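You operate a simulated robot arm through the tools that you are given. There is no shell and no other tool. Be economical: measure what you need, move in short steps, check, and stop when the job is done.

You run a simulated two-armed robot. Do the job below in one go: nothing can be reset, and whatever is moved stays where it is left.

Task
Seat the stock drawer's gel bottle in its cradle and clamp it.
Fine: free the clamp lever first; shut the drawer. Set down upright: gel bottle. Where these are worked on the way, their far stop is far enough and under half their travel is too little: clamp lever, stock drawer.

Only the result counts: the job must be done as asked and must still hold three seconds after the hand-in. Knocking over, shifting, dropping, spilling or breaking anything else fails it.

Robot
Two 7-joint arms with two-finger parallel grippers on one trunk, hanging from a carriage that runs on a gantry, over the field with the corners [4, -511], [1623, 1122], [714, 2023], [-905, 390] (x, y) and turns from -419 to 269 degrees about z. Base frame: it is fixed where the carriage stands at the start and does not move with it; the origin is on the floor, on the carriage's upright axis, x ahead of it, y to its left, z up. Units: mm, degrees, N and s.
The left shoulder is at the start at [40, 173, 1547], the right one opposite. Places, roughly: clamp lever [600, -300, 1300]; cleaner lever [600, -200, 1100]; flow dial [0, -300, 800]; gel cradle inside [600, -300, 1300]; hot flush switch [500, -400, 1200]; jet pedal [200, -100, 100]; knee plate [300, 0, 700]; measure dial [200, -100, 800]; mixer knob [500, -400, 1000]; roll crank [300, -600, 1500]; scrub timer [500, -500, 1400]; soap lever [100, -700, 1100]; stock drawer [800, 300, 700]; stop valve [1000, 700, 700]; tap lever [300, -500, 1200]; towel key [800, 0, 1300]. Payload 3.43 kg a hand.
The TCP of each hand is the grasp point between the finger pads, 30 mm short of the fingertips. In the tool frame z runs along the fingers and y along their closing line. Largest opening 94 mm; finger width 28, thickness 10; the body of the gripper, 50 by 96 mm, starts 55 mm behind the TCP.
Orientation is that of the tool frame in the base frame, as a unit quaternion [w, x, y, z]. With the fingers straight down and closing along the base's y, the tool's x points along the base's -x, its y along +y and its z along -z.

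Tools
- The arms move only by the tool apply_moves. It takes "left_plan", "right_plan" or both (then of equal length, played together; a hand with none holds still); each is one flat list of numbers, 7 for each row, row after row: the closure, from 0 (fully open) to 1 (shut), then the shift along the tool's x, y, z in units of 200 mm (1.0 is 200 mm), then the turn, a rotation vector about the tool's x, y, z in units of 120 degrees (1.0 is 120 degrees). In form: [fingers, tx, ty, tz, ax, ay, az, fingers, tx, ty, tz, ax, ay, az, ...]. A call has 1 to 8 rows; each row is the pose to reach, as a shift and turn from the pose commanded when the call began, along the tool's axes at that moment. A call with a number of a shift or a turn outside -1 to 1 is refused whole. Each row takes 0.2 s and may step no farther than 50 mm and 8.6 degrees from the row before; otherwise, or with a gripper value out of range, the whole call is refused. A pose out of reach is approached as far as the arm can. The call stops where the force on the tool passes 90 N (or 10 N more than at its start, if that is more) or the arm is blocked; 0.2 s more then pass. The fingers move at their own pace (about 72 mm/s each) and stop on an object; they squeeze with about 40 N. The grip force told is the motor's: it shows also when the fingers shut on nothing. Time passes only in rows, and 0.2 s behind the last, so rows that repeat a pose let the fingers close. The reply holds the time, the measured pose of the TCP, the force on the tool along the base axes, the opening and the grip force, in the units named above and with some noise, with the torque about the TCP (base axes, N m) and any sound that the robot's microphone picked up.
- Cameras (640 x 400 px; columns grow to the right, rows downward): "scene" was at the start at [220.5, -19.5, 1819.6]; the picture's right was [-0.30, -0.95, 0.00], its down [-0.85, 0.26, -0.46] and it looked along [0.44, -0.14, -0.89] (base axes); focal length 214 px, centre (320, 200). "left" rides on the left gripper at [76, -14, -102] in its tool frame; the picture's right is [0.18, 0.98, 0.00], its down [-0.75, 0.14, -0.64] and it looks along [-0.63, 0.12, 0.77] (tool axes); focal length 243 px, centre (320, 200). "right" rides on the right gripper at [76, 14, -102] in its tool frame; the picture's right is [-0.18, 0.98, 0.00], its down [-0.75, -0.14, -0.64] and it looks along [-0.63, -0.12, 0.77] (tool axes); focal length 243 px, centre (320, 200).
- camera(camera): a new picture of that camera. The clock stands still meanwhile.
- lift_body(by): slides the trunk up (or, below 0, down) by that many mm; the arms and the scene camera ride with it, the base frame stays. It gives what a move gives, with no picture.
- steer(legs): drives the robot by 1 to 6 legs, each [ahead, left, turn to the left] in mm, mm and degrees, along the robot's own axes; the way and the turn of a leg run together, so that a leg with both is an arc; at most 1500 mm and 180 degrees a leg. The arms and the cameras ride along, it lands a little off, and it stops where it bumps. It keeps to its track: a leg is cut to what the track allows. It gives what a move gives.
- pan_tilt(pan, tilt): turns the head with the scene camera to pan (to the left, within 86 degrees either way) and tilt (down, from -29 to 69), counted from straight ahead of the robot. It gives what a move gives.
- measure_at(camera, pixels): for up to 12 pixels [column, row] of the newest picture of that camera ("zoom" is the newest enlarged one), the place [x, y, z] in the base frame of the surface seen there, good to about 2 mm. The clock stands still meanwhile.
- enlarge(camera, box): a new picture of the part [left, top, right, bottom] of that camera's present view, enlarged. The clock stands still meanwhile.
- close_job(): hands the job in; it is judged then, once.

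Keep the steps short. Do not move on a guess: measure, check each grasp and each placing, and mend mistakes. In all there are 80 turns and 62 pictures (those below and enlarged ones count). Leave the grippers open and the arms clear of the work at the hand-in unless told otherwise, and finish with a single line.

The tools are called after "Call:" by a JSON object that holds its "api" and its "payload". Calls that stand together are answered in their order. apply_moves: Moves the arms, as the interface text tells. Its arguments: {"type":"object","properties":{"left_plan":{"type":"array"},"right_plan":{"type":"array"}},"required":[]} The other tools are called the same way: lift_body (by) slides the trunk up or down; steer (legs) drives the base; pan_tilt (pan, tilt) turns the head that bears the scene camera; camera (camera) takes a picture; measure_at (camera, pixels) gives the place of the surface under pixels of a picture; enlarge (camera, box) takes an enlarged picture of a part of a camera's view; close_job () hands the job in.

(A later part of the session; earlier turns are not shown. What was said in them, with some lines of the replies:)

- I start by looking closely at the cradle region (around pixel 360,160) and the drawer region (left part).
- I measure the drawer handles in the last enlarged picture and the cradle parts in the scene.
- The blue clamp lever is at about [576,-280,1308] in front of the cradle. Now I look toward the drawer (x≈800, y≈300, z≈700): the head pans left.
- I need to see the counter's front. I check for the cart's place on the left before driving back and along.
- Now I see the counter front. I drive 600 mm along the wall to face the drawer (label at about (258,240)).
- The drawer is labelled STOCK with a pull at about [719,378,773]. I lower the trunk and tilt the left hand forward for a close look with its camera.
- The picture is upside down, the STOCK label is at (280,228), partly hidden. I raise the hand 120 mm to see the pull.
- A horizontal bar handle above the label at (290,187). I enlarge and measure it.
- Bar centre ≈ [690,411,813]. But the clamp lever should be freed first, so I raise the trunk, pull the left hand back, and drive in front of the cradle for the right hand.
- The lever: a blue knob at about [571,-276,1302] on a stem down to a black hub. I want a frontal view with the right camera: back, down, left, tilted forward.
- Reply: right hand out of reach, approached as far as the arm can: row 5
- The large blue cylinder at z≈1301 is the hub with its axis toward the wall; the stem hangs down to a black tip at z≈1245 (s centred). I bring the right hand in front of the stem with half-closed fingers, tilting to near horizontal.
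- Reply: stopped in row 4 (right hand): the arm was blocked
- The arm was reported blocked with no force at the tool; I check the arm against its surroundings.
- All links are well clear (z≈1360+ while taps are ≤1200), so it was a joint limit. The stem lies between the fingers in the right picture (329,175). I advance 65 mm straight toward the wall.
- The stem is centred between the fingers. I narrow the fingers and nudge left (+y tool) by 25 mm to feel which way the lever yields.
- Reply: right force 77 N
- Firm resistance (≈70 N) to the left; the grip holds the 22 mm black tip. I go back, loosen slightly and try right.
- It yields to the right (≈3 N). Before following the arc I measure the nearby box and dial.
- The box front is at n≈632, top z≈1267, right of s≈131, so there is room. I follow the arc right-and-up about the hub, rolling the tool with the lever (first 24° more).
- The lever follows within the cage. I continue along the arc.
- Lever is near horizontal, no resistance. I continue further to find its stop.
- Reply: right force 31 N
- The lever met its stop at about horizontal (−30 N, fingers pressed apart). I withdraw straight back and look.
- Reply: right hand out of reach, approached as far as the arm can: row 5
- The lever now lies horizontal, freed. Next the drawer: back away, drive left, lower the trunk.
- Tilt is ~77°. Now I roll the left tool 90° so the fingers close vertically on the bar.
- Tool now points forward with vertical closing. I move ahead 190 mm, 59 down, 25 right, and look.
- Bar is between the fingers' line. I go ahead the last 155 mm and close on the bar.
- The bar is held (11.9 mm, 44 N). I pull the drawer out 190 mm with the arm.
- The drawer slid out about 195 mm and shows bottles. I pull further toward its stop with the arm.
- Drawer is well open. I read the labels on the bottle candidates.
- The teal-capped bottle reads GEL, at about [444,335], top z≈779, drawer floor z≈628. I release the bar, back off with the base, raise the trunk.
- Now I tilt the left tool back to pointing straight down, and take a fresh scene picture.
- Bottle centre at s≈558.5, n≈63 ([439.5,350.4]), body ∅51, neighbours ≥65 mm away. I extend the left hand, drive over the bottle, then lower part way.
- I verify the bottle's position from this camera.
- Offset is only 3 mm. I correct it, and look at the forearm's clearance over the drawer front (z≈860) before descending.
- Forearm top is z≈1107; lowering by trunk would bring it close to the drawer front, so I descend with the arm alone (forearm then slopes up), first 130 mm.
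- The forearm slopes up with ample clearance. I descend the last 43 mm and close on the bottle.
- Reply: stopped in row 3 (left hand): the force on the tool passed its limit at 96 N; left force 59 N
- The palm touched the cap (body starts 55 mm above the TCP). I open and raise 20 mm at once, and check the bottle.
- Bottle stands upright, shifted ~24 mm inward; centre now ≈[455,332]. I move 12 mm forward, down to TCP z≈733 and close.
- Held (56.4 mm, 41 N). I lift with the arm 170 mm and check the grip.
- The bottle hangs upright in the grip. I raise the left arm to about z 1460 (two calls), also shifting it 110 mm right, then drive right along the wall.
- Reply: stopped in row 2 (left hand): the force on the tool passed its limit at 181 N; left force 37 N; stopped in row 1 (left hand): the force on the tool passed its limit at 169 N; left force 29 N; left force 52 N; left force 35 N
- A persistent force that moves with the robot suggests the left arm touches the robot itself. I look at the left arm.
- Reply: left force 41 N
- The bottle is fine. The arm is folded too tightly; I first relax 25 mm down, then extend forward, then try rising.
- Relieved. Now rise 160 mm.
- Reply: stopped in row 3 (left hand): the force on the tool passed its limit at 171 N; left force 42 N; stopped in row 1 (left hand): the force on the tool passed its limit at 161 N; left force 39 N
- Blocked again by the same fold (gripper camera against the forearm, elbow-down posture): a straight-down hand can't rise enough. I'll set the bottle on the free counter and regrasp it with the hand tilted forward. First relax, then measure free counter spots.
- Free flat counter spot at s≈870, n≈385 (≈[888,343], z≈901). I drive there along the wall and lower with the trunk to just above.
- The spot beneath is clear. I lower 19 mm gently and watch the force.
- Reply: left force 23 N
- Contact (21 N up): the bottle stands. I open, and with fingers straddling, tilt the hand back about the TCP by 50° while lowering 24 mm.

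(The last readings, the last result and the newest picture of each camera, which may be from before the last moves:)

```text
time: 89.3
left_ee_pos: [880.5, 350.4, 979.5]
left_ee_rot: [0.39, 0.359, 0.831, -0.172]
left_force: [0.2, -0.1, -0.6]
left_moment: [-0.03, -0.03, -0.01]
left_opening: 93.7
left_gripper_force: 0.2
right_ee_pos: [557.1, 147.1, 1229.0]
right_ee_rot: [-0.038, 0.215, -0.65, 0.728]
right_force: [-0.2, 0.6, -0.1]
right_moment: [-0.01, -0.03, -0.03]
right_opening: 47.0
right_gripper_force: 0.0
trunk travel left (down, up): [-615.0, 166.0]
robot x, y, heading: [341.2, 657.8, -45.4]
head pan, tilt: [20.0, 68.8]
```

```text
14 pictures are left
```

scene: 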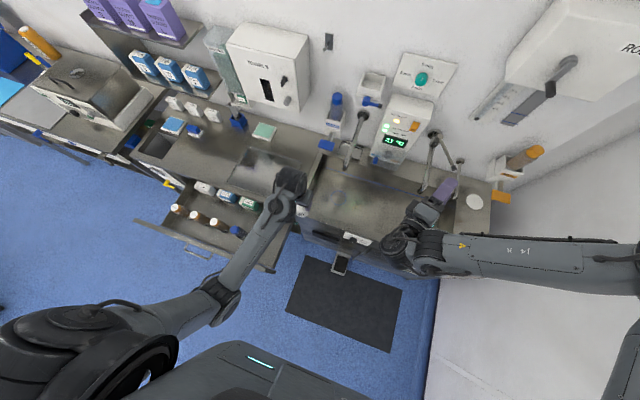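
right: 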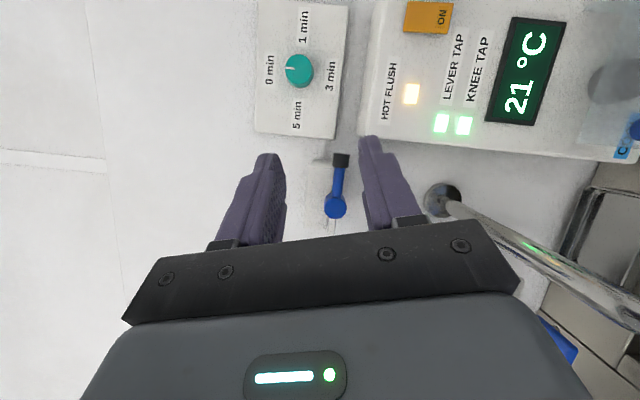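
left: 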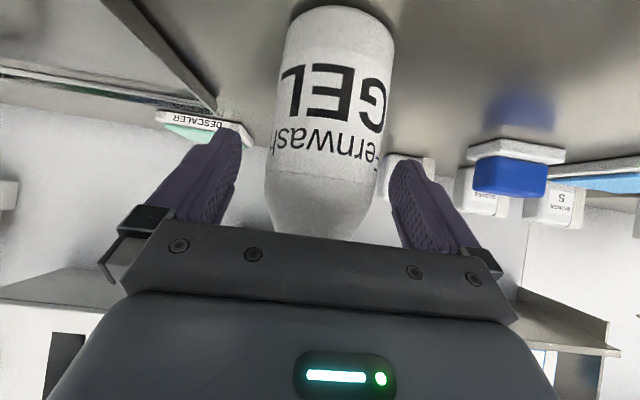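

Bottle upright and between the fingers. Close and lift 30 mm straight up.

Call:
{"api": "apply_moves", "payload": {"left_plan": [1, 0, 0, 0, 0, 0, 0, 1, 0, 0, 0, 0, 0, 0, 1, 0, 0, 0, 0, 0, 0, 1, 0, 0, 0, 0, 0, 0]}}

Call:
{"api": "lift_body", "payload": {"by": 160}}

Call:
{"api": "camera", "payload": {"camera": "left"}}

```text
time: 90.3
left_ee_pos: [880.9, 349.5, 978.6]
left_ee_rot: [0.389, 0.359, 0.831, -0.172]
left_force: [0.3, 0.2, -0.8]
left_moment: [-0.09, -0.07, 0.0]
left_opening: 58.2
left_gripper_force: 39.8
right_ee_pos: [557.4, 147.8, 1228.5]
right_ee_rot: [-0.038, 0.215, -0.65, 0.728]
right_force: [-0.1, 0.8, 0.0]
right_moment: [-0.02, -0.05, 0.01]
right_opening: 46.9
right_gripper_force: 0.0
trunk travel left (down, up): [-615.0, 166.0]
robot x, y, heading: [341.0, 657.1, -45.2]
head pan, tilt: [20.0, 68.8]
```

```text
time: 92.1
left_ee_pos: [881.9, 349.6, 1139.7]
left_ee_rot: [0.389, 0.358, 0.832, -0.17]
left_force: [0.1, 0.5, -1.3]
left_moment: [-0.02, -0.01, 0.0]
left_opening: 58.2
left_gripper_force: 39.9
right_ee_pos: [556.6, 146.6, 1388.9]
right_ee_rot: [-0.037, 0.215, -0.65, 0.728]
right_force: [-0.2, 0.5, 0.0]
right_moment: [0.0, -0.01, -0.01]
right_opening: 46.9
right_gripper_force: 0.2
trunk travel left (down, up): [-775.0, 6.0]
robot x, y, heading: [340.6, 658.8, -45.4]
head pan, tilt: [20.0, 68.8]
```

```text
13 pictures are left
```

left: 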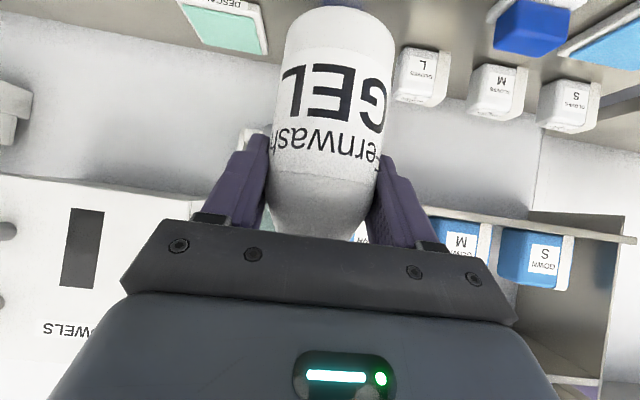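

Bottle upright in a firm grip (bottom 78 mm below TCP). I raise with the arm in its tilted posture.

Call:
{"api": "apply_moves", "payload": {"left_plan": [1, -0.15, 0, -0.124, 0, 0, 0, 1, -0.3, 0, -0.248, 0, 0, 0, 1, -0.45, 0, -0.372, 0, 0, 0, 1, -0.6, 0, -0.496, 0, 0, 0, 1, -0.75, 0, -0.62, 0, 0, 0]}}

Call:
{"api": "apply_moves", "payload": {"left_plan": [1, -0.12, 0, -0.1, 0, 0, 0, 1, -0.24, 0, -0.2, 0, 0, 0, 1, -0.37, 0, -0.306, 0, 0, 0]}}

```text
time: 93.3
left_ee_pos: [882.0, 350.6, 1333.9]
left_ee_rot: [0.388, 0.36, 0.831, -0.172]
left_force: [-0.3, -0.2, -1.9]
left_moment: [0.05, 0.01, 0.03]
left_opening: 58.3
left_gripper_force: 39.4
right_ee_pos: [559.4, 145.8, 1389.1]
right_ee_rot: [-0.038, 0.215, -0.65, 0.728]
right_force: [-1.0, 0.2, 0.8]
right_moment: [0.03, 0.03, -0.02]
right_opening: 47.1
right_gripper_force: 0.0
trunk travel left (down, up): [-775.0, 6.0]
robot x, y, heading: [339.0, 661.3, -45.7]
head pan, tilt: [20.0, 68.8]
```

```text
time: 94.1
left_ee_pos: [883.1, 350.4, 1428.9]
left_ee_rot: [0.389, 0.358, 0.832, -0.17]
left_force: [-0.4, -0.2, -2.0]
left_moment: [-0.01, 0.02, -0.04]
left_opening: 58.0
left_gripper_force: 40.0
right_ee_pos: [558.4, 146.7, 1389.8]
right_ee_rot: [-0.039, 0.216, -0.65, 0.727]
right_force: [-0.3, -0.5, -0.6]
right_moment: [0.03, -0.02, -0.01]
right_opening: 47.3
right_gripper_force: 0.0
trunk travel left (down, up): [-775.0, 6.0]
robot x, y, heading: [340.2, 656.6, -45.3]
head pan, tilt: [20.0, 68.8]
```

That works. Before driving I measure the wall items near the right hand's path and the cradle rim in the newest scene picture.

Call:
{"api": "measure_at", "payload": {"camera": "scene", "pixels": [[480, 115], [500, 100], [545, 90], [555, 70], [520, 60], [510, 75], [365, 72], [384, 76], [379, 100], [360, 97], [372, 85], [372, 101]]}}

```text
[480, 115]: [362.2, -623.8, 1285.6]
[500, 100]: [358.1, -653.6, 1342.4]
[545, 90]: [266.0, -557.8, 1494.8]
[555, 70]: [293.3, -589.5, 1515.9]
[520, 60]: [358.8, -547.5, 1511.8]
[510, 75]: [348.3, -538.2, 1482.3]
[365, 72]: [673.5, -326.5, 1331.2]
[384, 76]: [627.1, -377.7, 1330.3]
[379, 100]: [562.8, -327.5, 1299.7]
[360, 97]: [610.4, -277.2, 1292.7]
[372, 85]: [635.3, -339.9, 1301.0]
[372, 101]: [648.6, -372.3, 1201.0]
```

The right side is clear at robot n≈0. I drive right along the wall, then shift the left arm right 147 mm and forward 80 mm, and look.

Call:
{"api": "steer", "payload": {"legs": [[0, -518, 0.4]]}}

Call:
{"api": "apply_moves", "payload": {"left_plan": [1, -0.051, -0.147, 0.062, 0, 0, 0, 1, -0.102, -0.294, 0.123, 0, 0, 0, 1, -0.153, -0.441, 0.185, 0, 0, 0, 1, -0.204, -0.588, 0.246, 0, 0, 0, 1, -0.255, -0.735, 0.308, 0, 0, 0]}}

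Call:
{"api": "pan_tilt", "payload": {"pan": 0, "tilt": 45}}

Call:
{"api": "camera", "payload": {"camera": "scene"}}

```text
time: 97.1
left_ee_pos: [525.8, -2.5, 1428.2]
left_ee_rot: [0.39, 0.354, 0.833, -0.169]
left_force: [1.1, -0.6, -0.8]
left_moment: [0.01, 0.01, 0.0]
left_opening: 58.1
left_gripper_force: 39.8
right_ee_pos: [202.6, -207.9, 1388.8]
right_ee_rot: [-0.04, 0.219, -0.649, 0.727]
right_force: [0.2, -0.4, -0.7]
right_moment: [0.0, -0.04, 0.01]
right_opening: 47.1
right_gripper_force: 0.1
trunk travel left (down, up): [-775.0, 6.0]
robot x, y, heading: [-21.2, 293.9, -44.9]
head pan, tilt: [20.0, 68.8]
```

```text
time: 98.3
left_ee_pos: [475.6, -161.7, 1428.1]
left_ee_rot: [0.389, 0.354, 0.833, -0.17]
left_force: [-0.1, 0.5, -2.8]
left_moment: [0.0, 0.01, -0.05]
left_opening: 57.9
left_gripper_force: 40.6
right_ee_pos: [202.6, -209.7, 1388.3]
right_ee_rot: [-0.041, 0.219, -0.649, 0.728]
right_force: [0.4, -0.3, 0.3]
right_moment: [-0.01, 0.0, 0.01]
right_opening: 47.0
right_gripper_force: 0.1
trunk travel left (down, up): [-775.0, 6.0]
robot x, y, heading: [-23.1, 300.3, -45.0]
head pan, tilt: [20.0, 68.8]
```

```text
time: 99.2
left_ee_pos: [475.5, -162.6, 1428.2]
left_ee_rot: [0.39, 0.355, 0.833, -0.17]
left_force: [0.9, 0.3, -2.7]
left_moment: [-0.01, 0.0, 0.01]
left_opening: 57.7
left_gripper_force: 40.2
right_ee_pos: [200.9, -207.5, 1388.7]
right_ee_rot: [-0.04, 0.219, -0.648, 0.728]
right_force: [0.6, 0.1, -0.3]
right_moment: [0.02, -0.01, 0.01]
right_opening: 47.0
right_gripper_force: 0.0
trunk travel left (down, up): [-775.0, 6.0]
robot x, y, heading: [-22.7, 304.3, -44.8]
head pan, tilt: [0.0, 45.0]
```

```text
12 pictures are left
```

scene: 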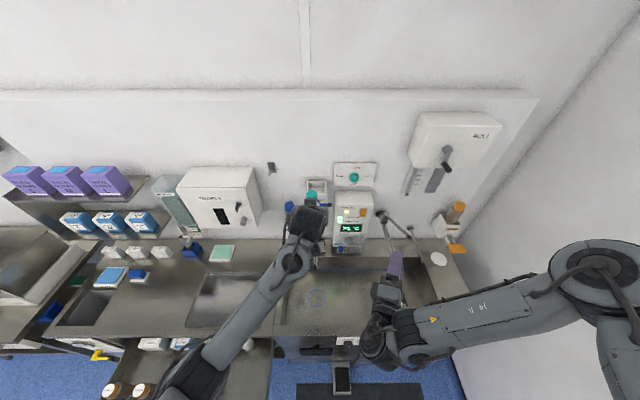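

Call:
{"api": "enlarge", "payload": {"camera": "scene", "box": [285, 165, 349, 225]}}

Call:
{"api": "measure_at", "payload": {"camera": "zoom", "pixels": [[215, 150], [225, 160], [235, 165], [415, 150], [405, 158], [395, 165], [320, 150], [320, 160], [320, 168], [230, 240], [410, 235], [320, 270]]}}

```text
6.67 times, centred on (317, 195) of scene
```

zoom: 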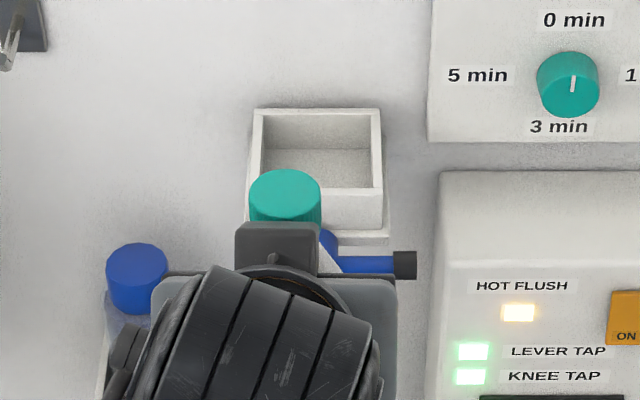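

```text
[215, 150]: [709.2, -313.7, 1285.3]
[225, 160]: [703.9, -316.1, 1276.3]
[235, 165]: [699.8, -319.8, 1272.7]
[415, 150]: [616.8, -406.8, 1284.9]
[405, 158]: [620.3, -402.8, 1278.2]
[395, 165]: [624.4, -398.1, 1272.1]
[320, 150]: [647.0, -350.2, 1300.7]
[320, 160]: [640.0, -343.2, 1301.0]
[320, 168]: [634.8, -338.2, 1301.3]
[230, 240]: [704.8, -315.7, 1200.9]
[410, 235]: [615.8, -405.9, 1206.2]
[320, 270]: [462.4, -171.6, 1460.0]
```

Call:
{"api": "measure_at", "payload": {"camera": "zoom", "pixels": [[318, 111], [318, 122], [258, 150], [266, 150], [377, 160], [369, 160], [350, 183], [350, 190], [350, 196], [350, 176], [285, 185], [318, 116]]}}

```text
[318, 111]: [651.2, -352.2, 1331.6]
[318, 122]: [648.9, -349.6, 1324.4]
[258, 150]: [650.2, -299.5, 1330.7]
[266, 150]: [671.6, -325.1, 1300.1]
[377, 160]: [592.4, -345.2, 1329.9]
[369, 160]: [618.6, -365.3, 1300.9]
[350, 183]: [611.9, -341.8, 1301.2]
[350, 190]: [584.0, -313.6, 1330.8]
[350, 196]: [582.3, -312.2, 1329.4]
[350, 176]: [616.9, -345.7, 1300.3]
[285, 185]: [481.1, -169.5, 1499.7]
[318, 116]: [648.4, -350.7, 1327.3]
```

Cradle interior: s 177–245, n 638–706, floor 1301, rim 1331; centre ≈[624.7,−325.7]. Bottle ∅58 fits. Cap-edge measurement now to learn the bottle's axis relative to the TCP, then approach 200 mm.

Call:
{"api": "measure_at", "payload": {"camera": "zoom", "pixels": [[285, 173], [285, 195], [285, 208], [254, 192], [317, 192], [285, 214]]}}

Call:
{"api": "steer", "payload": {"legs": [[200, -8, 0]]}}

Call:
{"api": "enlarge", "payload": {"camera": "scene", "box": [280, 150, 360, 225]}}

```text
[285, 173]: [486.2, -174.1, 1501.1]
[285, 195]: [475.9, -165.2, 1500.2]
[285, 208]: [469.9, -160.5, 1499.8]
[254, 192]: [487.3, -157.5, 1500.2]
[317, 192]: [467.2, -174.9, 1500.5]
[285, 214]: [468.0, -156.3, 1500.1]
```

```text
time: 100.8
left_ee_pos: [612.4, -307.5, 1427.8]
left_ee_rot: [0.39, 0.354, 0.833, -0.169]
left_force: [0.2, 0.2, -1.4]
left_moment: [0.01, 0.02, -0.03]
left_opening: 58.0
left_gripper_force: 40.0
right_ee_pos: [336.9, -354.3, 1389.1]
right_ee_rot: [-0.043, 0.219, -0.648, 0.728]
right_force: [-0.1, -0.5, 1.0]
right_moment: [0.03, 0.01, 0.02]
right_opening: 46.8
right_gripper_force: 0.0
trunk travel left (down, up): [-775.0, 6.0]
robot x, y, heading: [115.8, 153.0, -44.9]
head pan, tilt: [0.0, 45.0]
```

```text
5.33 times, centred on (320, 188) of scene
```

zoom: 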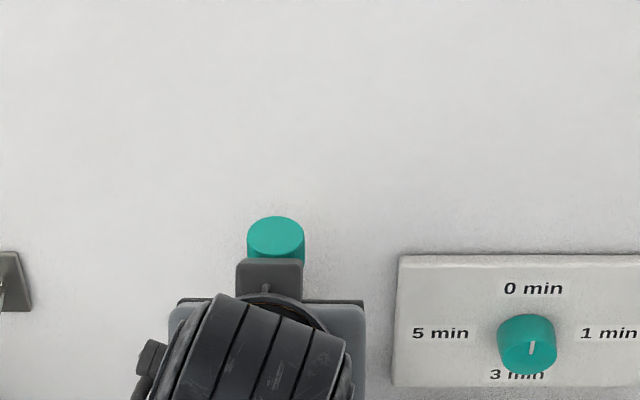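

Call:
{"api": "measure_at", "payload": {"camera": "zoom", "pixels": [[276, 219], [276, 235], [276, 254], [250, 237], [302, 237]]}}

```text
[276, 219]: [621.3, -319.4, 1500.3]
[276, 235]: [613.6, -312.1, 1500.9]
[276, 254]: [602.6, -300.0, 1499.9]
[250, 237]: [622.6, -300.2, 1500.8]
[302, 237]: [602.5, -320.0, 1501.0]
```

Bottle centre is s≈214, n≈652.5, bottom ≈1349.5. Move 19.5 mm forward, 2.8 right, then descend 28 mm into the cradle mouth.

Call:
{"api": "apply_moves", "payload": {"left_plan": [1, -0.031, -0.007, 0.0375, 0, 0, 0, 1, -0.062, -0.014, 0.075, 0, 0, 0, 1, -0.062, -0.014, 0.075, 0, 0, 0, 1, -0.016, -0.014, 0.113, 0, 0, 0, 1, 0.015, -0.014, 0.139, 0, 0, 0, 1, 0.046, -0.014, 0.164, 0, 0, 0]}}

Call:
{"api": "camera", "payload": {"camera": "left"}}

```text
time: 102.2
left_ee_pos: [624.8, -322.3, 1399.4]
left_ee_rot: [0.39, 0.354, 0.833, -0.169]
left_force: [0.5, -0.2, -2.6]
left_moment: [0.02, -0.01, -0.01]
left_opening: 58.2
left_gripper_force: 40.1
right_ee_pos: [337.8, -353.8, 1389.6]
right_ee_rot: [-0.042, 0.22, -0.648, 0.728]
right_force: [-0.8, -0.8, 1.2]
right_moment: [0.02, 0.0, 0.0]
right_opening: 47.0
right_gripper_force: 0.0
trunk travel left (down, up): [-775.0, 6.0]
robot x, y, heading: [114.8, 155.0, -44.8]
head pan, tilt: [0.0, 45.0]
```

```text
9 pictures are left
```

left: 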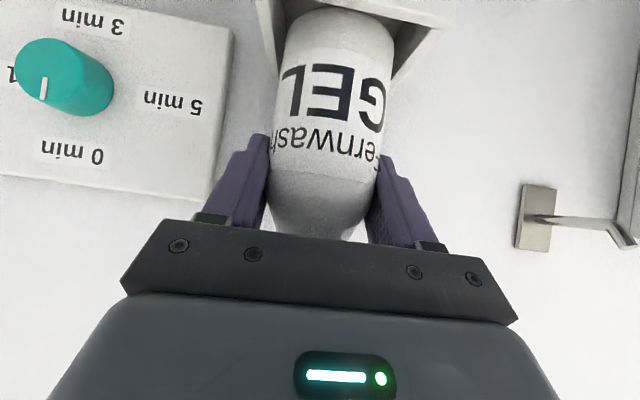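

No contact forces; the bottle enters the mouth. Descend another 16 mm, then in small steps until it rests.

Call:
{"api": "apply_moves", "payload": {"left_plan": [1, 0.031, -0.005, 0.0255, 0, 0, 0, 1, 0.046, -0.007, 0.038, 0, 0, 0, 1, 0.062, -0.007, 0.051, 0, 0, 0]}}

Call:
{"api": "apply_moves", "payload": {"left_plan": [1, 0.01, 0, 0.008, 0, 0, 0, 1, 0.016, 0, 0.013, 0, 0, 0]}}

```text
time: 103.0
left_ee_pos: [622.0, -323.6, 1383.5]
left_ee_rot: [0.389, 0.354, 0.833, -0.169]
left_force: [0.8, 0.4, -2.3]
left_moment: [-0.02, 0.02, 0.04]
left_opening: 57.7
left_gripper_force: 39.8
right_ee_pos: [338.4, -353.2, 1390.0]
right_ee_rot: [-0.042, 0.22, -0.649, 0.728]
right_force: [1.1, 0.2, 1.1]
right_moment: [0.01, -0.02, -0.03]
right_opening: 47.0
right_gripper_force: 0.1
trunk travel left (down, up): [-775.0, 6.0]
robot x, y, heading: [112.0, 155.9, -45.0]
head pan, tilt: [0.0, 45.0]
```

```text
time: 103.6
left_ee_pos: [622.1, -324.8, 1381.2]
left_ee_rot: [0.39, 0.354, 0.833, -0.169]
left_force: [0.6, 0.6, -3.5]
left_moment: [0.04, 0.06, 0.02]
left_opening: 57.9
left_gripper_force: 39.7
right_ee_pos: [338.7, -354.8, 1389.1]
right_ee_rot: [-0.042, 0.219, -0.649, 0.727]
right_force: [-0.5, -0.5, -0.3]
right_moment: [-0.03, 0.02, 0.0]
right_opening: 47.0
right_gripper_force: 0.0
trunk travel left (down, up): [-775.0, 6.0]
robot x, y, heading: [113.4, 152.9, -44.9]
head pan, tilt: [0.0, 45.0]
```

Call:
{"api": "apply_moves", "payload": {"left_plan": [1, 0.006, 0, 0.005, 0, 0, 0, 1, 0.013, 0, 0.0105, 0, 0, 0]}}

```text
time: 104.2
left_ee_pos: [622.9, -325.8, 1379.7]
left_ee_rot: [0.391, 0.353, 0.833, -0.17]
left_force: [-2.5, 3.7, 11.0]
left_moment: [0.54, 0.37, -0.03]
left_opening: 57.8
left_gripper_force: 39.6
right_ee_pos: [338.8, -353.7, 1388.9]
right_ee_rot: [-0.042, 0.219, -0.649, 0.728]
right_force: [-0.2, 0.8, 0.0]
right_moment: [0.04, 0.01, 0.04]
right_opening: 46.9
right_gripper_force: 0.1
trunk travel left (down, up): [-775.0, 6.0]
robot x, y, heading: [113.6, 153.7, -44.9]
head pan, tilt: [0.0, 45.0]
```

It rests (11 N up at the expected height). Open fully, then withdraw along the fingers.

Call:
{"api": "apply_moves", "payload": {"left_plan": [0.3, 0, 0, 0, 0, 0, 0, 0, 0, 0, 0, 0, 0, 0, 0, 0, 0, 0, 0, 0, 0, 0, 0, 0, -0.1, 0, 0, 0, 0, 0, 0, -0.3, 0, 0, 0, 0, 0, 0, -0.5, 0, 0, 0, 0, 0, 0, -0.75, 0, 0, 0, 0, 0, 0, -0.95, 0, 0, 0]}}

Call:
{"api": "camera", "payload": {"camera": "left"}}

```text
time: 106.0
left_ee_pos: [520.7, -217.4, 1498.5]
left_ee_rot: [0.39, 0.354, 0.833, -0.168]
left_force: [0.1, -0.2, 0.6]
left_moment: [0.01, 0.04, -0.02]
left_opening: 94.0
left_gripper_force: 0.1
right_ee_pos: [338.1, -353.8, 1388.1]
right_ee_rot: [-0.041, 0.22, -0.649, 0.728]
right_force: [0.3, -0.7, -0.2]
right_moment: [0.03, 0.0, -0.02]
right_opening: 47.2
right_gripper_force: 0.1
trunk travel left (down, up): [-775.0, 6.0]
robot x, y, heading: [115.7, 154.9, -44.9]
head pan, tilt: [0.0, 45.0]
```

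```text
8 pictures are left
```

left: 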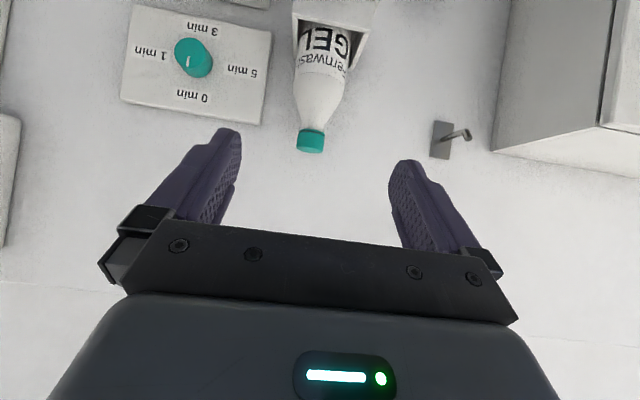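

GEL is seated upright in the cradle. Now the lever: drive 172 mm left so the right hand faces the lever tip, trunk down 75 mm.

Call:
{"api": "steer", "payload": {"legs": [[-10, 172, 0]]}}

Call:
{"api": "lift_body", "payload": {"by": -75}}

Call:
{"api": "camera", "payload": {"camera": "right"}}

Call:
{"api": "measure_at", "payload": {"camera": "right", "pixels": [[340, 160], [338, 180], [335, 205], [340, 170], [345, 158], [330, 210]]}}

```text
time: 107.4
left_ee_pos: [633.8, -91.6, 1499.8]
left_ee_rot: [0.389, 0.355, 0.833, -0.17]
left_force: [0.0, 0.0, 0.4]
left_moment: [0.02, 0.03, 0.02]
left_opening: 94.2
left_gripper_force: 0.0
right_ee_pos: [449.9, -226.1, 1389.5]
right_ee_rot: [-0.041, 0.219, -0.649, 0.728]
right_force: [0.0, -1.3, 0.1]
right_moment: [0.02, 0.02, -0.02]
right_opening: 47.0
right_gripper_force: 0.0
trunk travel left (down, up): [-775.0, 6.0]
robot x, y, heading: [228.4, 282.2, -45.0]
head pan, tilt: [0.0, 45.0]
```

```text
time: 108.5
left_ee_pos: [633.6, -91.8, 1424.4]
left_ee_rot: [0.39, 0.355, 0.832, -0.17]
left_force: [0.1, 0.1, -0.3]
left_moment: [0.0, -0.02, -0.01]
left_opening: 94.1
left_gripper_force: 0.1
right_ee_pos: [450.5, -226.8, 1314.4]
right_ee_rot: [-0.04, 0.219, -0.649, 0.728]
right_force: [-0.3, -0.8, -0.2]
right_moment: [-0.02, 0.01, 0.0]
right_opening: 46.9
right_gripper_force: 0.0
trunk travel left (down, up): [-700.0, 81.0]
robot x, y, heading: [229.8, 282.7, -45.2]
head pan, tilt: [0.0, 45.0]
```

```text
7 pictures are left
```

right: 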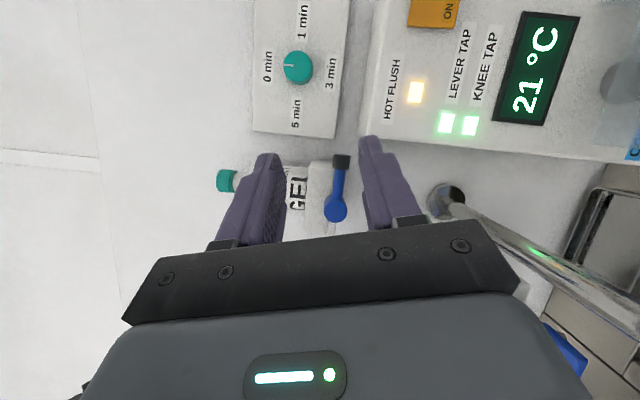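

```text
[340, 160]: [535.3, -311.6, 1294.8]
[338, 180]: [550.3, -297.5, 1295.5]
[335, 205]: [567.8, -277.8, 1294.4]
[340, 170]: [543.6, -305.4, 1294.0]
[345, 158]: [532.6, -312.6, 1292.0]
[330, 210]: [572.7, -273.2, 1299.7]
```

The lever tip is at [535,−311,1295], horizontal, with the fingers around its line. I advance so the fingers straddle it.

Call:
{"api": "apply_moves", "payload": {"right_plan": [0.5, -0.078, 0.06, 0.133, 0, 0, 0, 0.5, -0.165, 0.049, 0.335, 0, 0, 0, 0.5, -0.25, 0.038, 0.533, 0, 0, 0]}}

Call:
{"api": "camera", "payload": {"camera": "right"}}

```text
time: 109.3
left_ee_pos: [634.4, -91.8, 1423.6]
left_ee_rot: [0.39, 0.356, 0.832, -0.17]
left_force: [0.9, -0.4, 0.2]
left_moment: [-0.02, 0.0, -0.01]
left_opening: 93.9
left_gripper_force: 0.0
right_ee_pos: [529.9, -309.4, 1301.2]
right_ee_rot: [-0.04, 0.219, -0.649, 0.728]
right_force: [0.2, -0.3, 0.1]
right_moment: [0.02, -0.03, -0.03]
right_opening: 47.1
right_gripper_force: 0.1
trunk travel left (down, up): [-700.0, 81.0]
robot x, y, heading: [226.9, 285.6, -45.4]
head pan, tilt: [0.0, 45.0]
```

```text
6 pictures are left
```

right: 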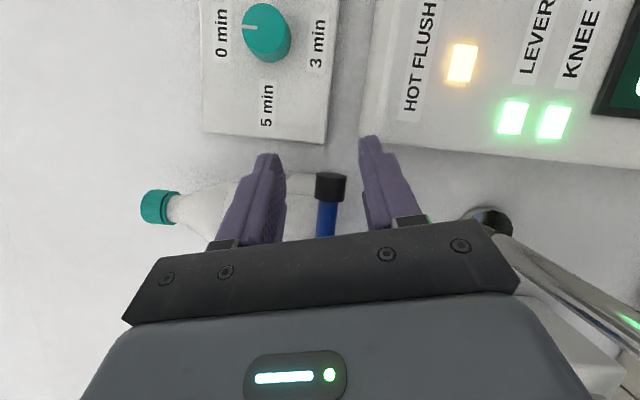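

Lever is between the fingers. I now sweep down along the arc (right → down), rolling with it.

Call:
{"api": "apply_moves", "payload": {"right_plan": [0.66, -0.0105, 0.03, -0.003, -0.0263, -0.0033, 0.0612, 0.66, -0.0275, 0.0625, -0.0085, -0.0527, -0.0067, 0.1224, 0.66, -0.0475, 0.093, -0.0155, -0.079, -0.01, 0.1836, 0.66, -0.072, 0.1195, -0.0245, -0.1053, -0.0133, 0.2448, 0.66, -0.0985, 0.1425, -0.0345, -0.1317, -0.0167, 0.306, 0.66, -0.1285, 0.1615, -0.0465, -0.158, -0.02, 0.3672, 0.66, -0.16, 0.175, -0.0595, -0.1843, -0.0233, 0.4284, 0.66, -0.1935, 0.184, -0.073, -0.2107, -0.0267, 0.4896]}}

Call:
{"api": "camera", "payload": {"camera": "right"}}

```text
time: 111.2
left_ee_pos: [634.2, -90.8, 1424.4]
left_ee_rot: [0.39, 0.356, 0.832, -0.17]
left_force: [-0.4, -0.7, -0.4]
left_moment: [0.01, 0.0, -0.01]
left_opening: 93.9
left_gripper_force: 0.0
right_ee_pos: [554.4, -289.2, 1254.2]
right_ee_rot: [0.36, 0.103, 0.808, -0.455]
right_force: [-2.4, -0.7, 0.7]
right_moment: [0.01, 0.03, -0.01]
right_opening: 32.9
right_gripper_force: 0.8
trunk travel left (down, up): [-700.0, 81.0]
robot x, y, heading: [226.0, 279.8, -44.8]
head pan, tilt: [0.0, 45.0]
```

```text
5 pictures are left
```

right: 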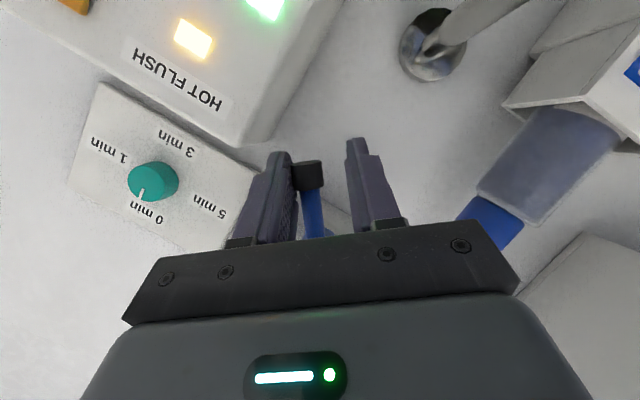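

It follows with ~2.5 N. I finish the arc to straight down and a bit beyond to seat it at its stop.

Call:
{"api": "apply_moves", "payload": {"right_plan": [0.66, -0.018, 0.0345, -0.006, -0.027, -0.0037, 0.0608, 0.66, -0.034, 0.066, -0.011, -0.054, -0.0074, 0.1216, 0.66, -0.0535, 0.095, -0.018, -0.081, -0.011, 0.1824, 0.66, -0.0765, 0.1205, -0.0265, -0.081, -0.011, 0.1824, 0.66, -0.102, 0.143, -0.037, -0.081, -0.011, 0.1824]}}

Call:
{"api": "camera", "payload": {"camera": "right"}}

```text
time: 112.3
left_ee_pos: [632.5, -91.9, 1424.2]
left_ee_rot: [0.389, 0.356, 0.833, -0.17]
left_force: [0.0, 0.7, -0.3]
left_moment: [-0.01, -0.01, -0.03]
left_opening: 94.0
left_gripper_force: 0.2
right_ee_pos: [575.7, -264.2, 1247.8]
right_ee_rot: [0.454, 0.22, 0.805, -0.313]
right_force: [-9.4, -5.8, -4.0]
right_moment: [0.11, -0.18, -0.16]
right_opening: 36.8
right_gripper_force: 4.7
trunk travel left (down, up): [-700.0, 81.0]
robot x, y, heading: [229.7, 282.1, -45.1]
head pan, tilt: [0.0, 45.0]
```

```text
4 pictures are left
```

right: 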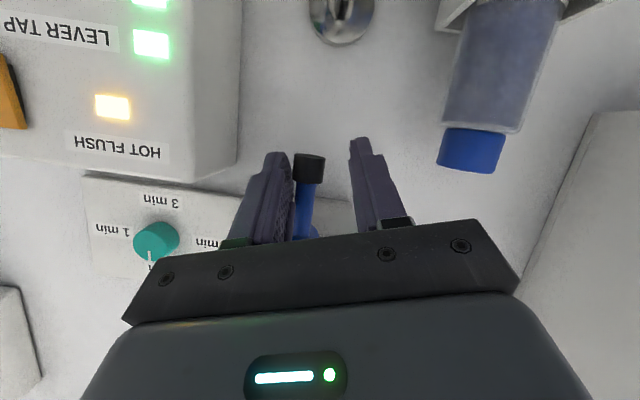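

Resistance ~12 N. I measure the tip against its initial place [572,−271,1246].

Call:
{"api": "measure_at", "payload": {"camera": "right", "pixels": [[309, 160], [308, 172], [307, 195], [306, 215], [309, 166]]}}

```text
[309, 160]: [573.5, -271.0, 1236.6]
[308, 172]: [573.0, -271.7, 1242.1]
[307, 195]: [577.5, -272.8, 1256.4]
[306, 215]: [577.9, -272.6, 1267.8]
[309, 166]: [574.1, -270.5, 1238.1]
```

The lever is back at its original clamped stop. I centre and withdraw the right hand.

Call:
{"api": "apply_moves", "payload": {"right_plan": [0.55, 0, -0.035, 0, 0, 0, 0, 0.55, 0.08, -0.025, -0.184, 0, 0, 0, 0.55, 0.16, -0.015, -0.367, 0, 0, 0, 0.55, 0.219, -0.008, -0.504, 0, 0, 0], "left_plan": [1, 0, 0, 0, 0, 0, 0, 1, 0, 0, 0, 0, 0, 0, 1, 0, 0, 0, 0, 0, 0, 1, 0, 0, 0, 0, 0, 0]}}

Call:
{"api": "steer", "payload": {"legs": [[-683, 0, 0], [0, 268, 0]]}}

Call:
{"api": "apply_moves", "payload": {"left_plan": [1, 0.15, 0, 0.124, 0, 0, 0, 1, 0.3, 0, 0.248, 0, 0, 0, 1, 0.45, 0, 0.372, 0, 0, 0, 1, 0.6, 0, 0.496, 0, 0, 0, 1, 0.75, 0, 0.62, 0, 0, 0]}}

Call:
{"api": "apply_moves", "payload": {"left_plan": [1, 0.15, 0, 0.124, 0, 0, 0, 1, 0.3, 0, 0.248, 0, 0, 0, 1, 0.4, 0, 0.33, 0, 0, 0]}}

Call:
{"api": "lift_body", "payload": {"by": -330}}

Call:
{"api": "camera", "payload": {"camera": "left"}}

```text
time: 113.3
left_ee_pos: [633.6, -90.8, 1424.2]
left_ee_rot: [0.389, 0.356, 0.833, -0.169]
left_force: [0.2, 0.6, -1.0]
left_moment: [0.02, -0.01, 0.01]
left_opening: 0.0
left_gripper_force: 33.5
right_ee_pos: [495.6, -190.4, 1250.5]
right_ee_rot: [0.456, 0.219, 0.805, -0.311]
right_force: [-0.3, 0.3, 0.7]
right_moment: [-0.01, 0.03, 0.04]
right_opening: 42.3
right_gripper_force: 0.0
trunk travel left (down, up): [-700.0, 81.0]
robot x, y, heading: [228.9, 283.1, -44.8]
head pan, tilt: [0.0, 45.0]
```

```text
time: 118.6
left_ee_pos: [336.4, 574.5, 1424.6]
left_ee_rot: [0.39, 0.359, 0.831, -0.172]
left_force: [-0.7, 0.0, -0.7]
left_moment: [0.0, -0.02, -0.03]
left_opening: 0.2
left_gripper_force: 33.5
right_ee_pos: [197.2, 474.8, 1252.5]
right_ee_rot: [0.455, 0.221, 0.804, -0.313]
right_force: [0.2, 0.0, -1.3]
right_moment: [-0.03, 0.0, 0.01]
right_opening: 42.5
right_gripper_force: 0.0
trunk travel left (down, up): [-700.0, 81.0]
robot x, y, heading: [-67.4, 949.4, -45.3]
head pan, tilt: [0.0, 45.0]
```

```text
time: 119.8
left_ee_pos: [335.9, 575.4, 1230.6]
left_ee_rot: [0.389, 0.358, 0.831, -0.171]
left_force: [-0.1, -0.3, -0.5]
left_moment: [-0.01, -0.01, 0.0]
left_opening: 0.0
left_gripper_force: 33.4
right_ee_pos: [196.9, 474.2, 1252.2]
right_ee_rot: [0.455, 0.222, 0.804, -0.313]
right_force: [0.1, 0.7, 0.5]
right_moment: [0.02, -0.02, 0.05]
right_opening: 42.0
right_gripper_force: 0.0
trunk travel left (down, up): [-700.0, 81.0]
robot x, y, heading: [-70.4, 949.8, -45.4]
head pan, tilt: [0.0, 45.0]
```

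```text
time: 120.6
left_ee_pos: [333.1, 574.7, 1124.8]
left_ee_rot: [0.389, 0.358, 0.832, -0.171]
left_force: [-0.2, -0.6, 0.0]
left_moment: [0.02, 0.0, 0.0]
left_opening: 0.0
left_gripper_force: 33.4
right_ee_pos: [197.1, 474.8, 1251.8]
right_ee_rot: [0.455, 0.221, 0.804, -0.312]
right_force: [-0.4, 0.3, -0.1]
right_moment: [-0.01, -0.04, 0.01]
right_opening: 42.3
right_gripper_force: 0.0
trunk travel left (down, up): [-700.0, 81.0]
robot x, y, heading: [-67.7, 949.0, -45.6]
head pan, tilt: [0.0, 45.0]
```

```text
time: 123.8
left_ee_pos: [333.9, 574.2, 796.0]
left_ee_rot: [0.39, 0.357, 0.831, -0.171]
left_force: [0.1, -0.3, 0.0]
left_moment: [-0.05, 0.02, -0.02]
left_opening: 0.2
left_gripper_force: 33.1
right_ee_pos: [197.7, 474.3, 922.8]
right_ee_rot: [0.456, 0.22, 0.804, -0.311]
right_force: [0.4, 0.2, 0.7]
right_moment: [-0.01, 0.01, 0.01]
right_opening: 42.2
right_gripper_force: 0.0
trunk travel left (down, up): [-370.0, 411.0]
robot x, y, heading: [-68.4, 947.2, -45.6]
head pan, tilt: [0.0, 45.0]
```

```text
3 pictures are left
```

left: 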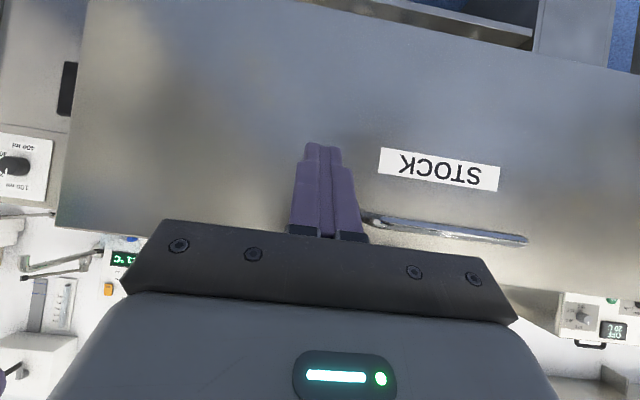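

The closed fingers face the drawer front right of the pull. I push by driving forward 290 mm, leaving the rest for the arm.

Call:
{"api": "steer", "payload": {"legs": [[100, 0, 0.5]]}}

Call:
{"api": "steer", "payload": {"legs": [[190, 0, 0]]}}

```text
time: 125.0
left_ee_pos: [406.9, 506.4, 796.0]
left_ee_rot: [0.39, 0.355, 0.833, -0.17]
left_force: [-0.3, 0.8, 0.5]
left_moment: [-0.01, 0.01, -0.01]
left_opening: 0.0
left_gripper_force: 32.7
right_ee_pos: [271.4, 407.1, 921.4]
right_ee_rot: [0.456, 0.218, 0.805, -0.311]
right_force: [0.2, -0.4, -0.3]
right_moment: [0.01, -0.01, -0.01]
right_opening: 42.0
right_gripper_force: 0.1
trunk travel left (down, up): [-370.0, 411.0]
robot x, y, heading: [3.0, 880.9, -44.8]
head pan, tilt: [0.0, 45.0]
```

```text
time: 126.5
left_ee_pos: [541.9, 371.8, 795.9]
left_ee_rot: [0.39, 0.354, 0.833, -0.169]
left_force: [1.4, -0.5, -0.2]
left_moment: [0.01, 0.06, 0.02]
left_opening: 0.0
left_gripper_force: 32.7
right_ee_pos: [406.6, 271.0, 922.6]
right_ee_rot: [0.457, 0.218, 0.805, -0.31]
right_force: [-0.2, 0.2, 0.6]
right_moment: [0.03, 0.01, 0.02]
right_opening: 42.3
right_gripper_force: 0.1
trunk travel left (down, up): [-370.0, 411.0]
robot x, y, heading: [137.5, 747.2, -44.9]
head pan, tilt: [0.0, 45.0]
```

Now the arm pushes the remaining ~100 mm to the stop.

Call:
{"api": "apply_moves", "payload": {"left_plan": [1, -0.0765, 0, 0.0924, 0, 0, 0, 1, -0.153, 0, 0.185, 0, 0, 0, 1, -0.2295, 0, 0.277, 0, 0, 0, 1, -0.29, 0, 0.351, 0, 0, 0, 1, -0.32, 0, 0.387, 0, 0, 0, 1, -0.335, 0, 0.405, 0, 0, 0]}}

Call:
{"api": "camera", "payload": {"camera": "left"}}

Call:
{"api": "measure_at", "payload": {"camera": "left", "pixels": [[440, 165], [220, 110], [150, 180], [560, 150], [60, 100], [40, 60], [600, 110]]}}

```text
time: 127.9
left_ee_pos: [600.8, 307.3, 788.1]
left_ee_rot: [0.384, 0.357, 0.835, -0.167]
left_force: [-44.4, 49.0, 23.7]
left_moment: [-0.18, -0.03, 0.19]
left_opening: 0.0
left_gripper_force: 32.8
right_ee_pos: [396.8, 282.0, 917.5]
right_ee_rot: [0.453, 0.219, 0.808, -0.308]
right_force: [-0.3, 0.2, 0.2]
right_moment: [0.01, 0.0, -0.03]
right_opening: 42.5
right_gripper_force: 0.1
trunk travel left (down, up): [-370.0, 411.0]
robot x, y, heading: [136.3, 742.4, -45.0]
head pan, tilt: [0.0, 45.0]
```

```text
2 pictures are left
```

left: 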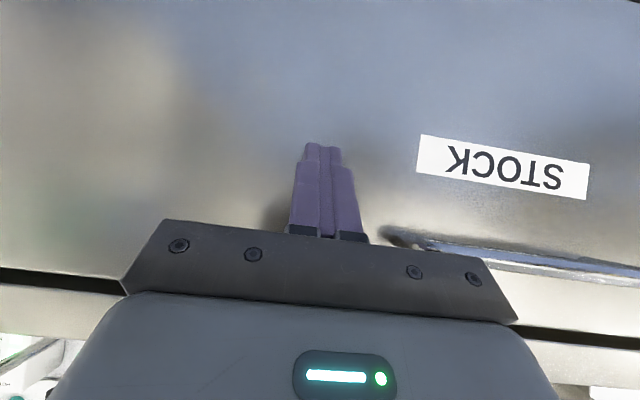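

```text
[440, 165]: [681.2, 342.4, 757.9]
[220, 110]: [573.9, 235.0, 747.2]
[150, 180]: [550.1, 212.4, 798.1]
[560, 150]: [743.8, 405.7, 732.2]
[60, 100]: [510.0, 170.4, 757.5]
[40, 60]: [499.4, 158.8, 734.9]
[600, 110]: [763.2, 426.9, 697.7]
```

The drawer face is at n≈239.5, exactly its closed place. I withdraw, open both hands, back off and check everything with one scene picture.

Call:
{"api": "apply_moves", "payload": {"left_plan": [1, 0.1, 0, -0.12, 0, 0, 0, 1, 0.22, 0, -0.27, 0, 0, 0, 0, 0.32, 0, -0.39, 0, 0, 0, 0, 0.32, 0, -0.39, 0, 0, 0, 0, 0.32, 0, -0.39, 0, 0, 0], "right_plan": [0, 0, 0, 0, 0, 0, 0, 0, 0, 0, 0, 0, 0, 0, 0, 0, 0, 0, 0, 0, 0, 0, 0, 0, 0, 0, 0, 0, 0, 0, 0, 0, 0, 0, 0]}}

Call:
{"api": "steer", "payload": {"legs": [[-250, 0, 0]]}}

Call:
{"api": "lift_body", "payload": {"by": 330}}

Call:
{"api": "pan_tilt", "payload": {"pan": -15, "tilt": 40}}

Call:
{"api": "camera", "payload": {"camera": "scene"}}

```text
time: 129.1
left_ee_pos: [543.2, 368.9, 793.9]
left_ee_rot: [0.39, 0.355, 0.833, -0.169]
left_force: [-0.2, -0.6, -0.3]
left_moment: [-0.04, 0.05, -0.01]
left_opening: 93.9
left_gripper_force: 0.0
right_ee_pos: [406.2, 271.2, 922.1]
right_ee_rot: [0.456, 0.218, 0.805, -0.31]
right_force: [0.0, -0.5, -0.5]
right_moment: [-0.02, -0.01, 0.0]
right_opening: 94.0
right_gripper_force: 0.1
trunk travel left (down, up): [-370.0, 411.0]
robot x, y, heading: [138.6, 743.0, -45.0]
head pan, tilt: [0.0, 45.0]
```

```text
time: 130.9
left_ee_pos: [370.1, 542.0, 793.5]
left_ee_rot: [0.389, 0.356, 0.833, -0.17]
left_force: [0.1, 0.1, 0.0]
left_moment: [-0.01, -0.01, 0.0]
left_opening: 94.0
left_gripper_force: 0.1
right_ee_pos: [232.0, 443.0, 921.8]
right_ee_rot: [0.457, 0.218, 0.805, -0.31]
right_force: [-0.9, -0.3, 0.0]
right_moment: [0.02, -0.02, 0.0]
right_opening: 93.9
right_gripper_force: 0.1
trunk travel left (down, up): [-370.0, 411.0]
robot x, y, heading: [-36.0, 915.4, -45.2]
head pan, tilt: [0.0, 45.0]
```

```text
time: 134.2
left_ee_pos: [369.5, 542.2, 1124.0]
left_ee_rot: [0.389, 0.356, 0.832, -0.17]
left_force: [0.6, -0.5, 0.3]
left_moment: [0.0, -0.01, 0.0]
left_opening: 94.0
left_gripper_force: 0.2
right_ee_pos: [232.4, 443.9, 1253.3]
right_ee_rot: [0.456, 0.219, 0.804, -0.311]
right_force: [-0.3, 0.1, -0.1]
right_moment: [0.0, -0.01, 0.0]
right_opening: 94.1
right_gripper_force: 0.1
trunk travel left (down, up): [-700.0, 81.0]
robot x, y, heading: [-33.0, 919.1, -44.9]
head pan, tilt: [0.0, 45.0]
```

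```text
time: 135.0
left_ee_pos: [370.1, 541.3, 1123.9]
left_ee_rot: [0.39, 0.356, 0.832, -0.17]
left_force: [1.0, 0.4, -0.7]
left_moment: [-0.01, 0.0, -0.03]
left_opening: 94.3
left_gripper_force: 0.1
right_ee_pos: [232.0, 444.0, 1252.2]
right_ee_rot: [0.455, 0.218, 0.805, -0.311]
right_force: [0.6, 0.4, 0.2]
right_moment: [0.03, 0.0, 0.03]
right_opening: 93.6
right_gripper_force: 0.1
trunk travel left (down, up): [-700.0, 81.0]
robot x, y, heading: [-36.7, 919.1, -45.4]
head pan, tilt: [-15.0, 40.0]
```

```text
1 pictures are left
```

scene: 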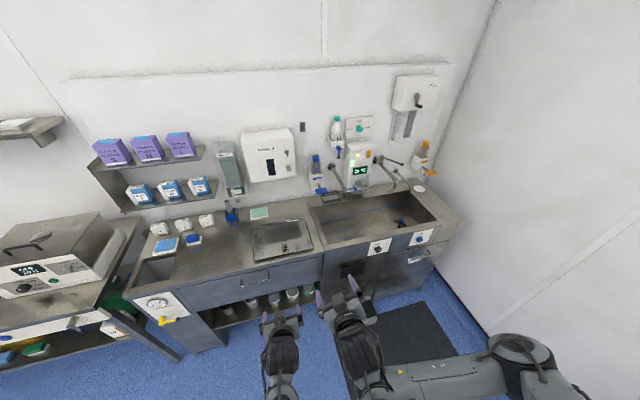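

The drawer looks shut and the gel bottle stands in its cradle at (337,128). My last picture goes on the cradle and lever.

Call:
{"api": "enlarge", "payload": {"camera": "scene", "box": [310, 105, 374, 165]}}

Call:
{"api": "measure_at", "payload": {"camera": "scene", "pixels": [[300, 270], [230, 290], [255, 290]]}}

```text
6.67 times, centred on (342, 135) of scene
```

zoom: 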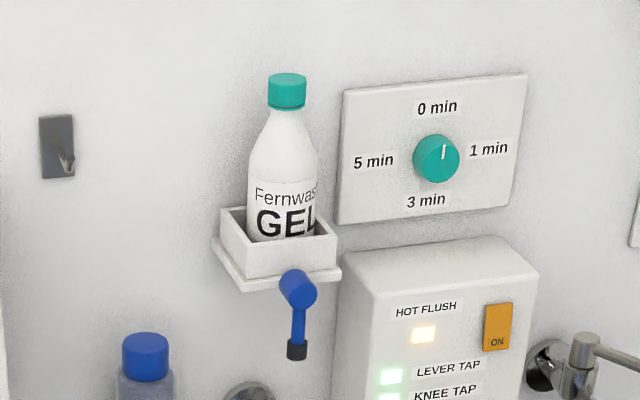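

```text
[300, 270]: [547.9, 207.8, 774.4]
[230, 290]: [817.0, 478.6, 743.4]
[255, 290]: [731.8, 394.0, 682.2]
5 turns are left
```

The bottle is upright in the cradle, the lever is down at its stop and the drawer face is at n≈240, which is closed. The hands are open and clear, so I hand in.

Call:
{"api": "close_job", "payload": {}}

```text
The job is handed in.
```

The gel bottle is seated upright in its cradle with the clamp lever back at its stop, the stock drawer is shut, and both grippers are open and clear of the work.
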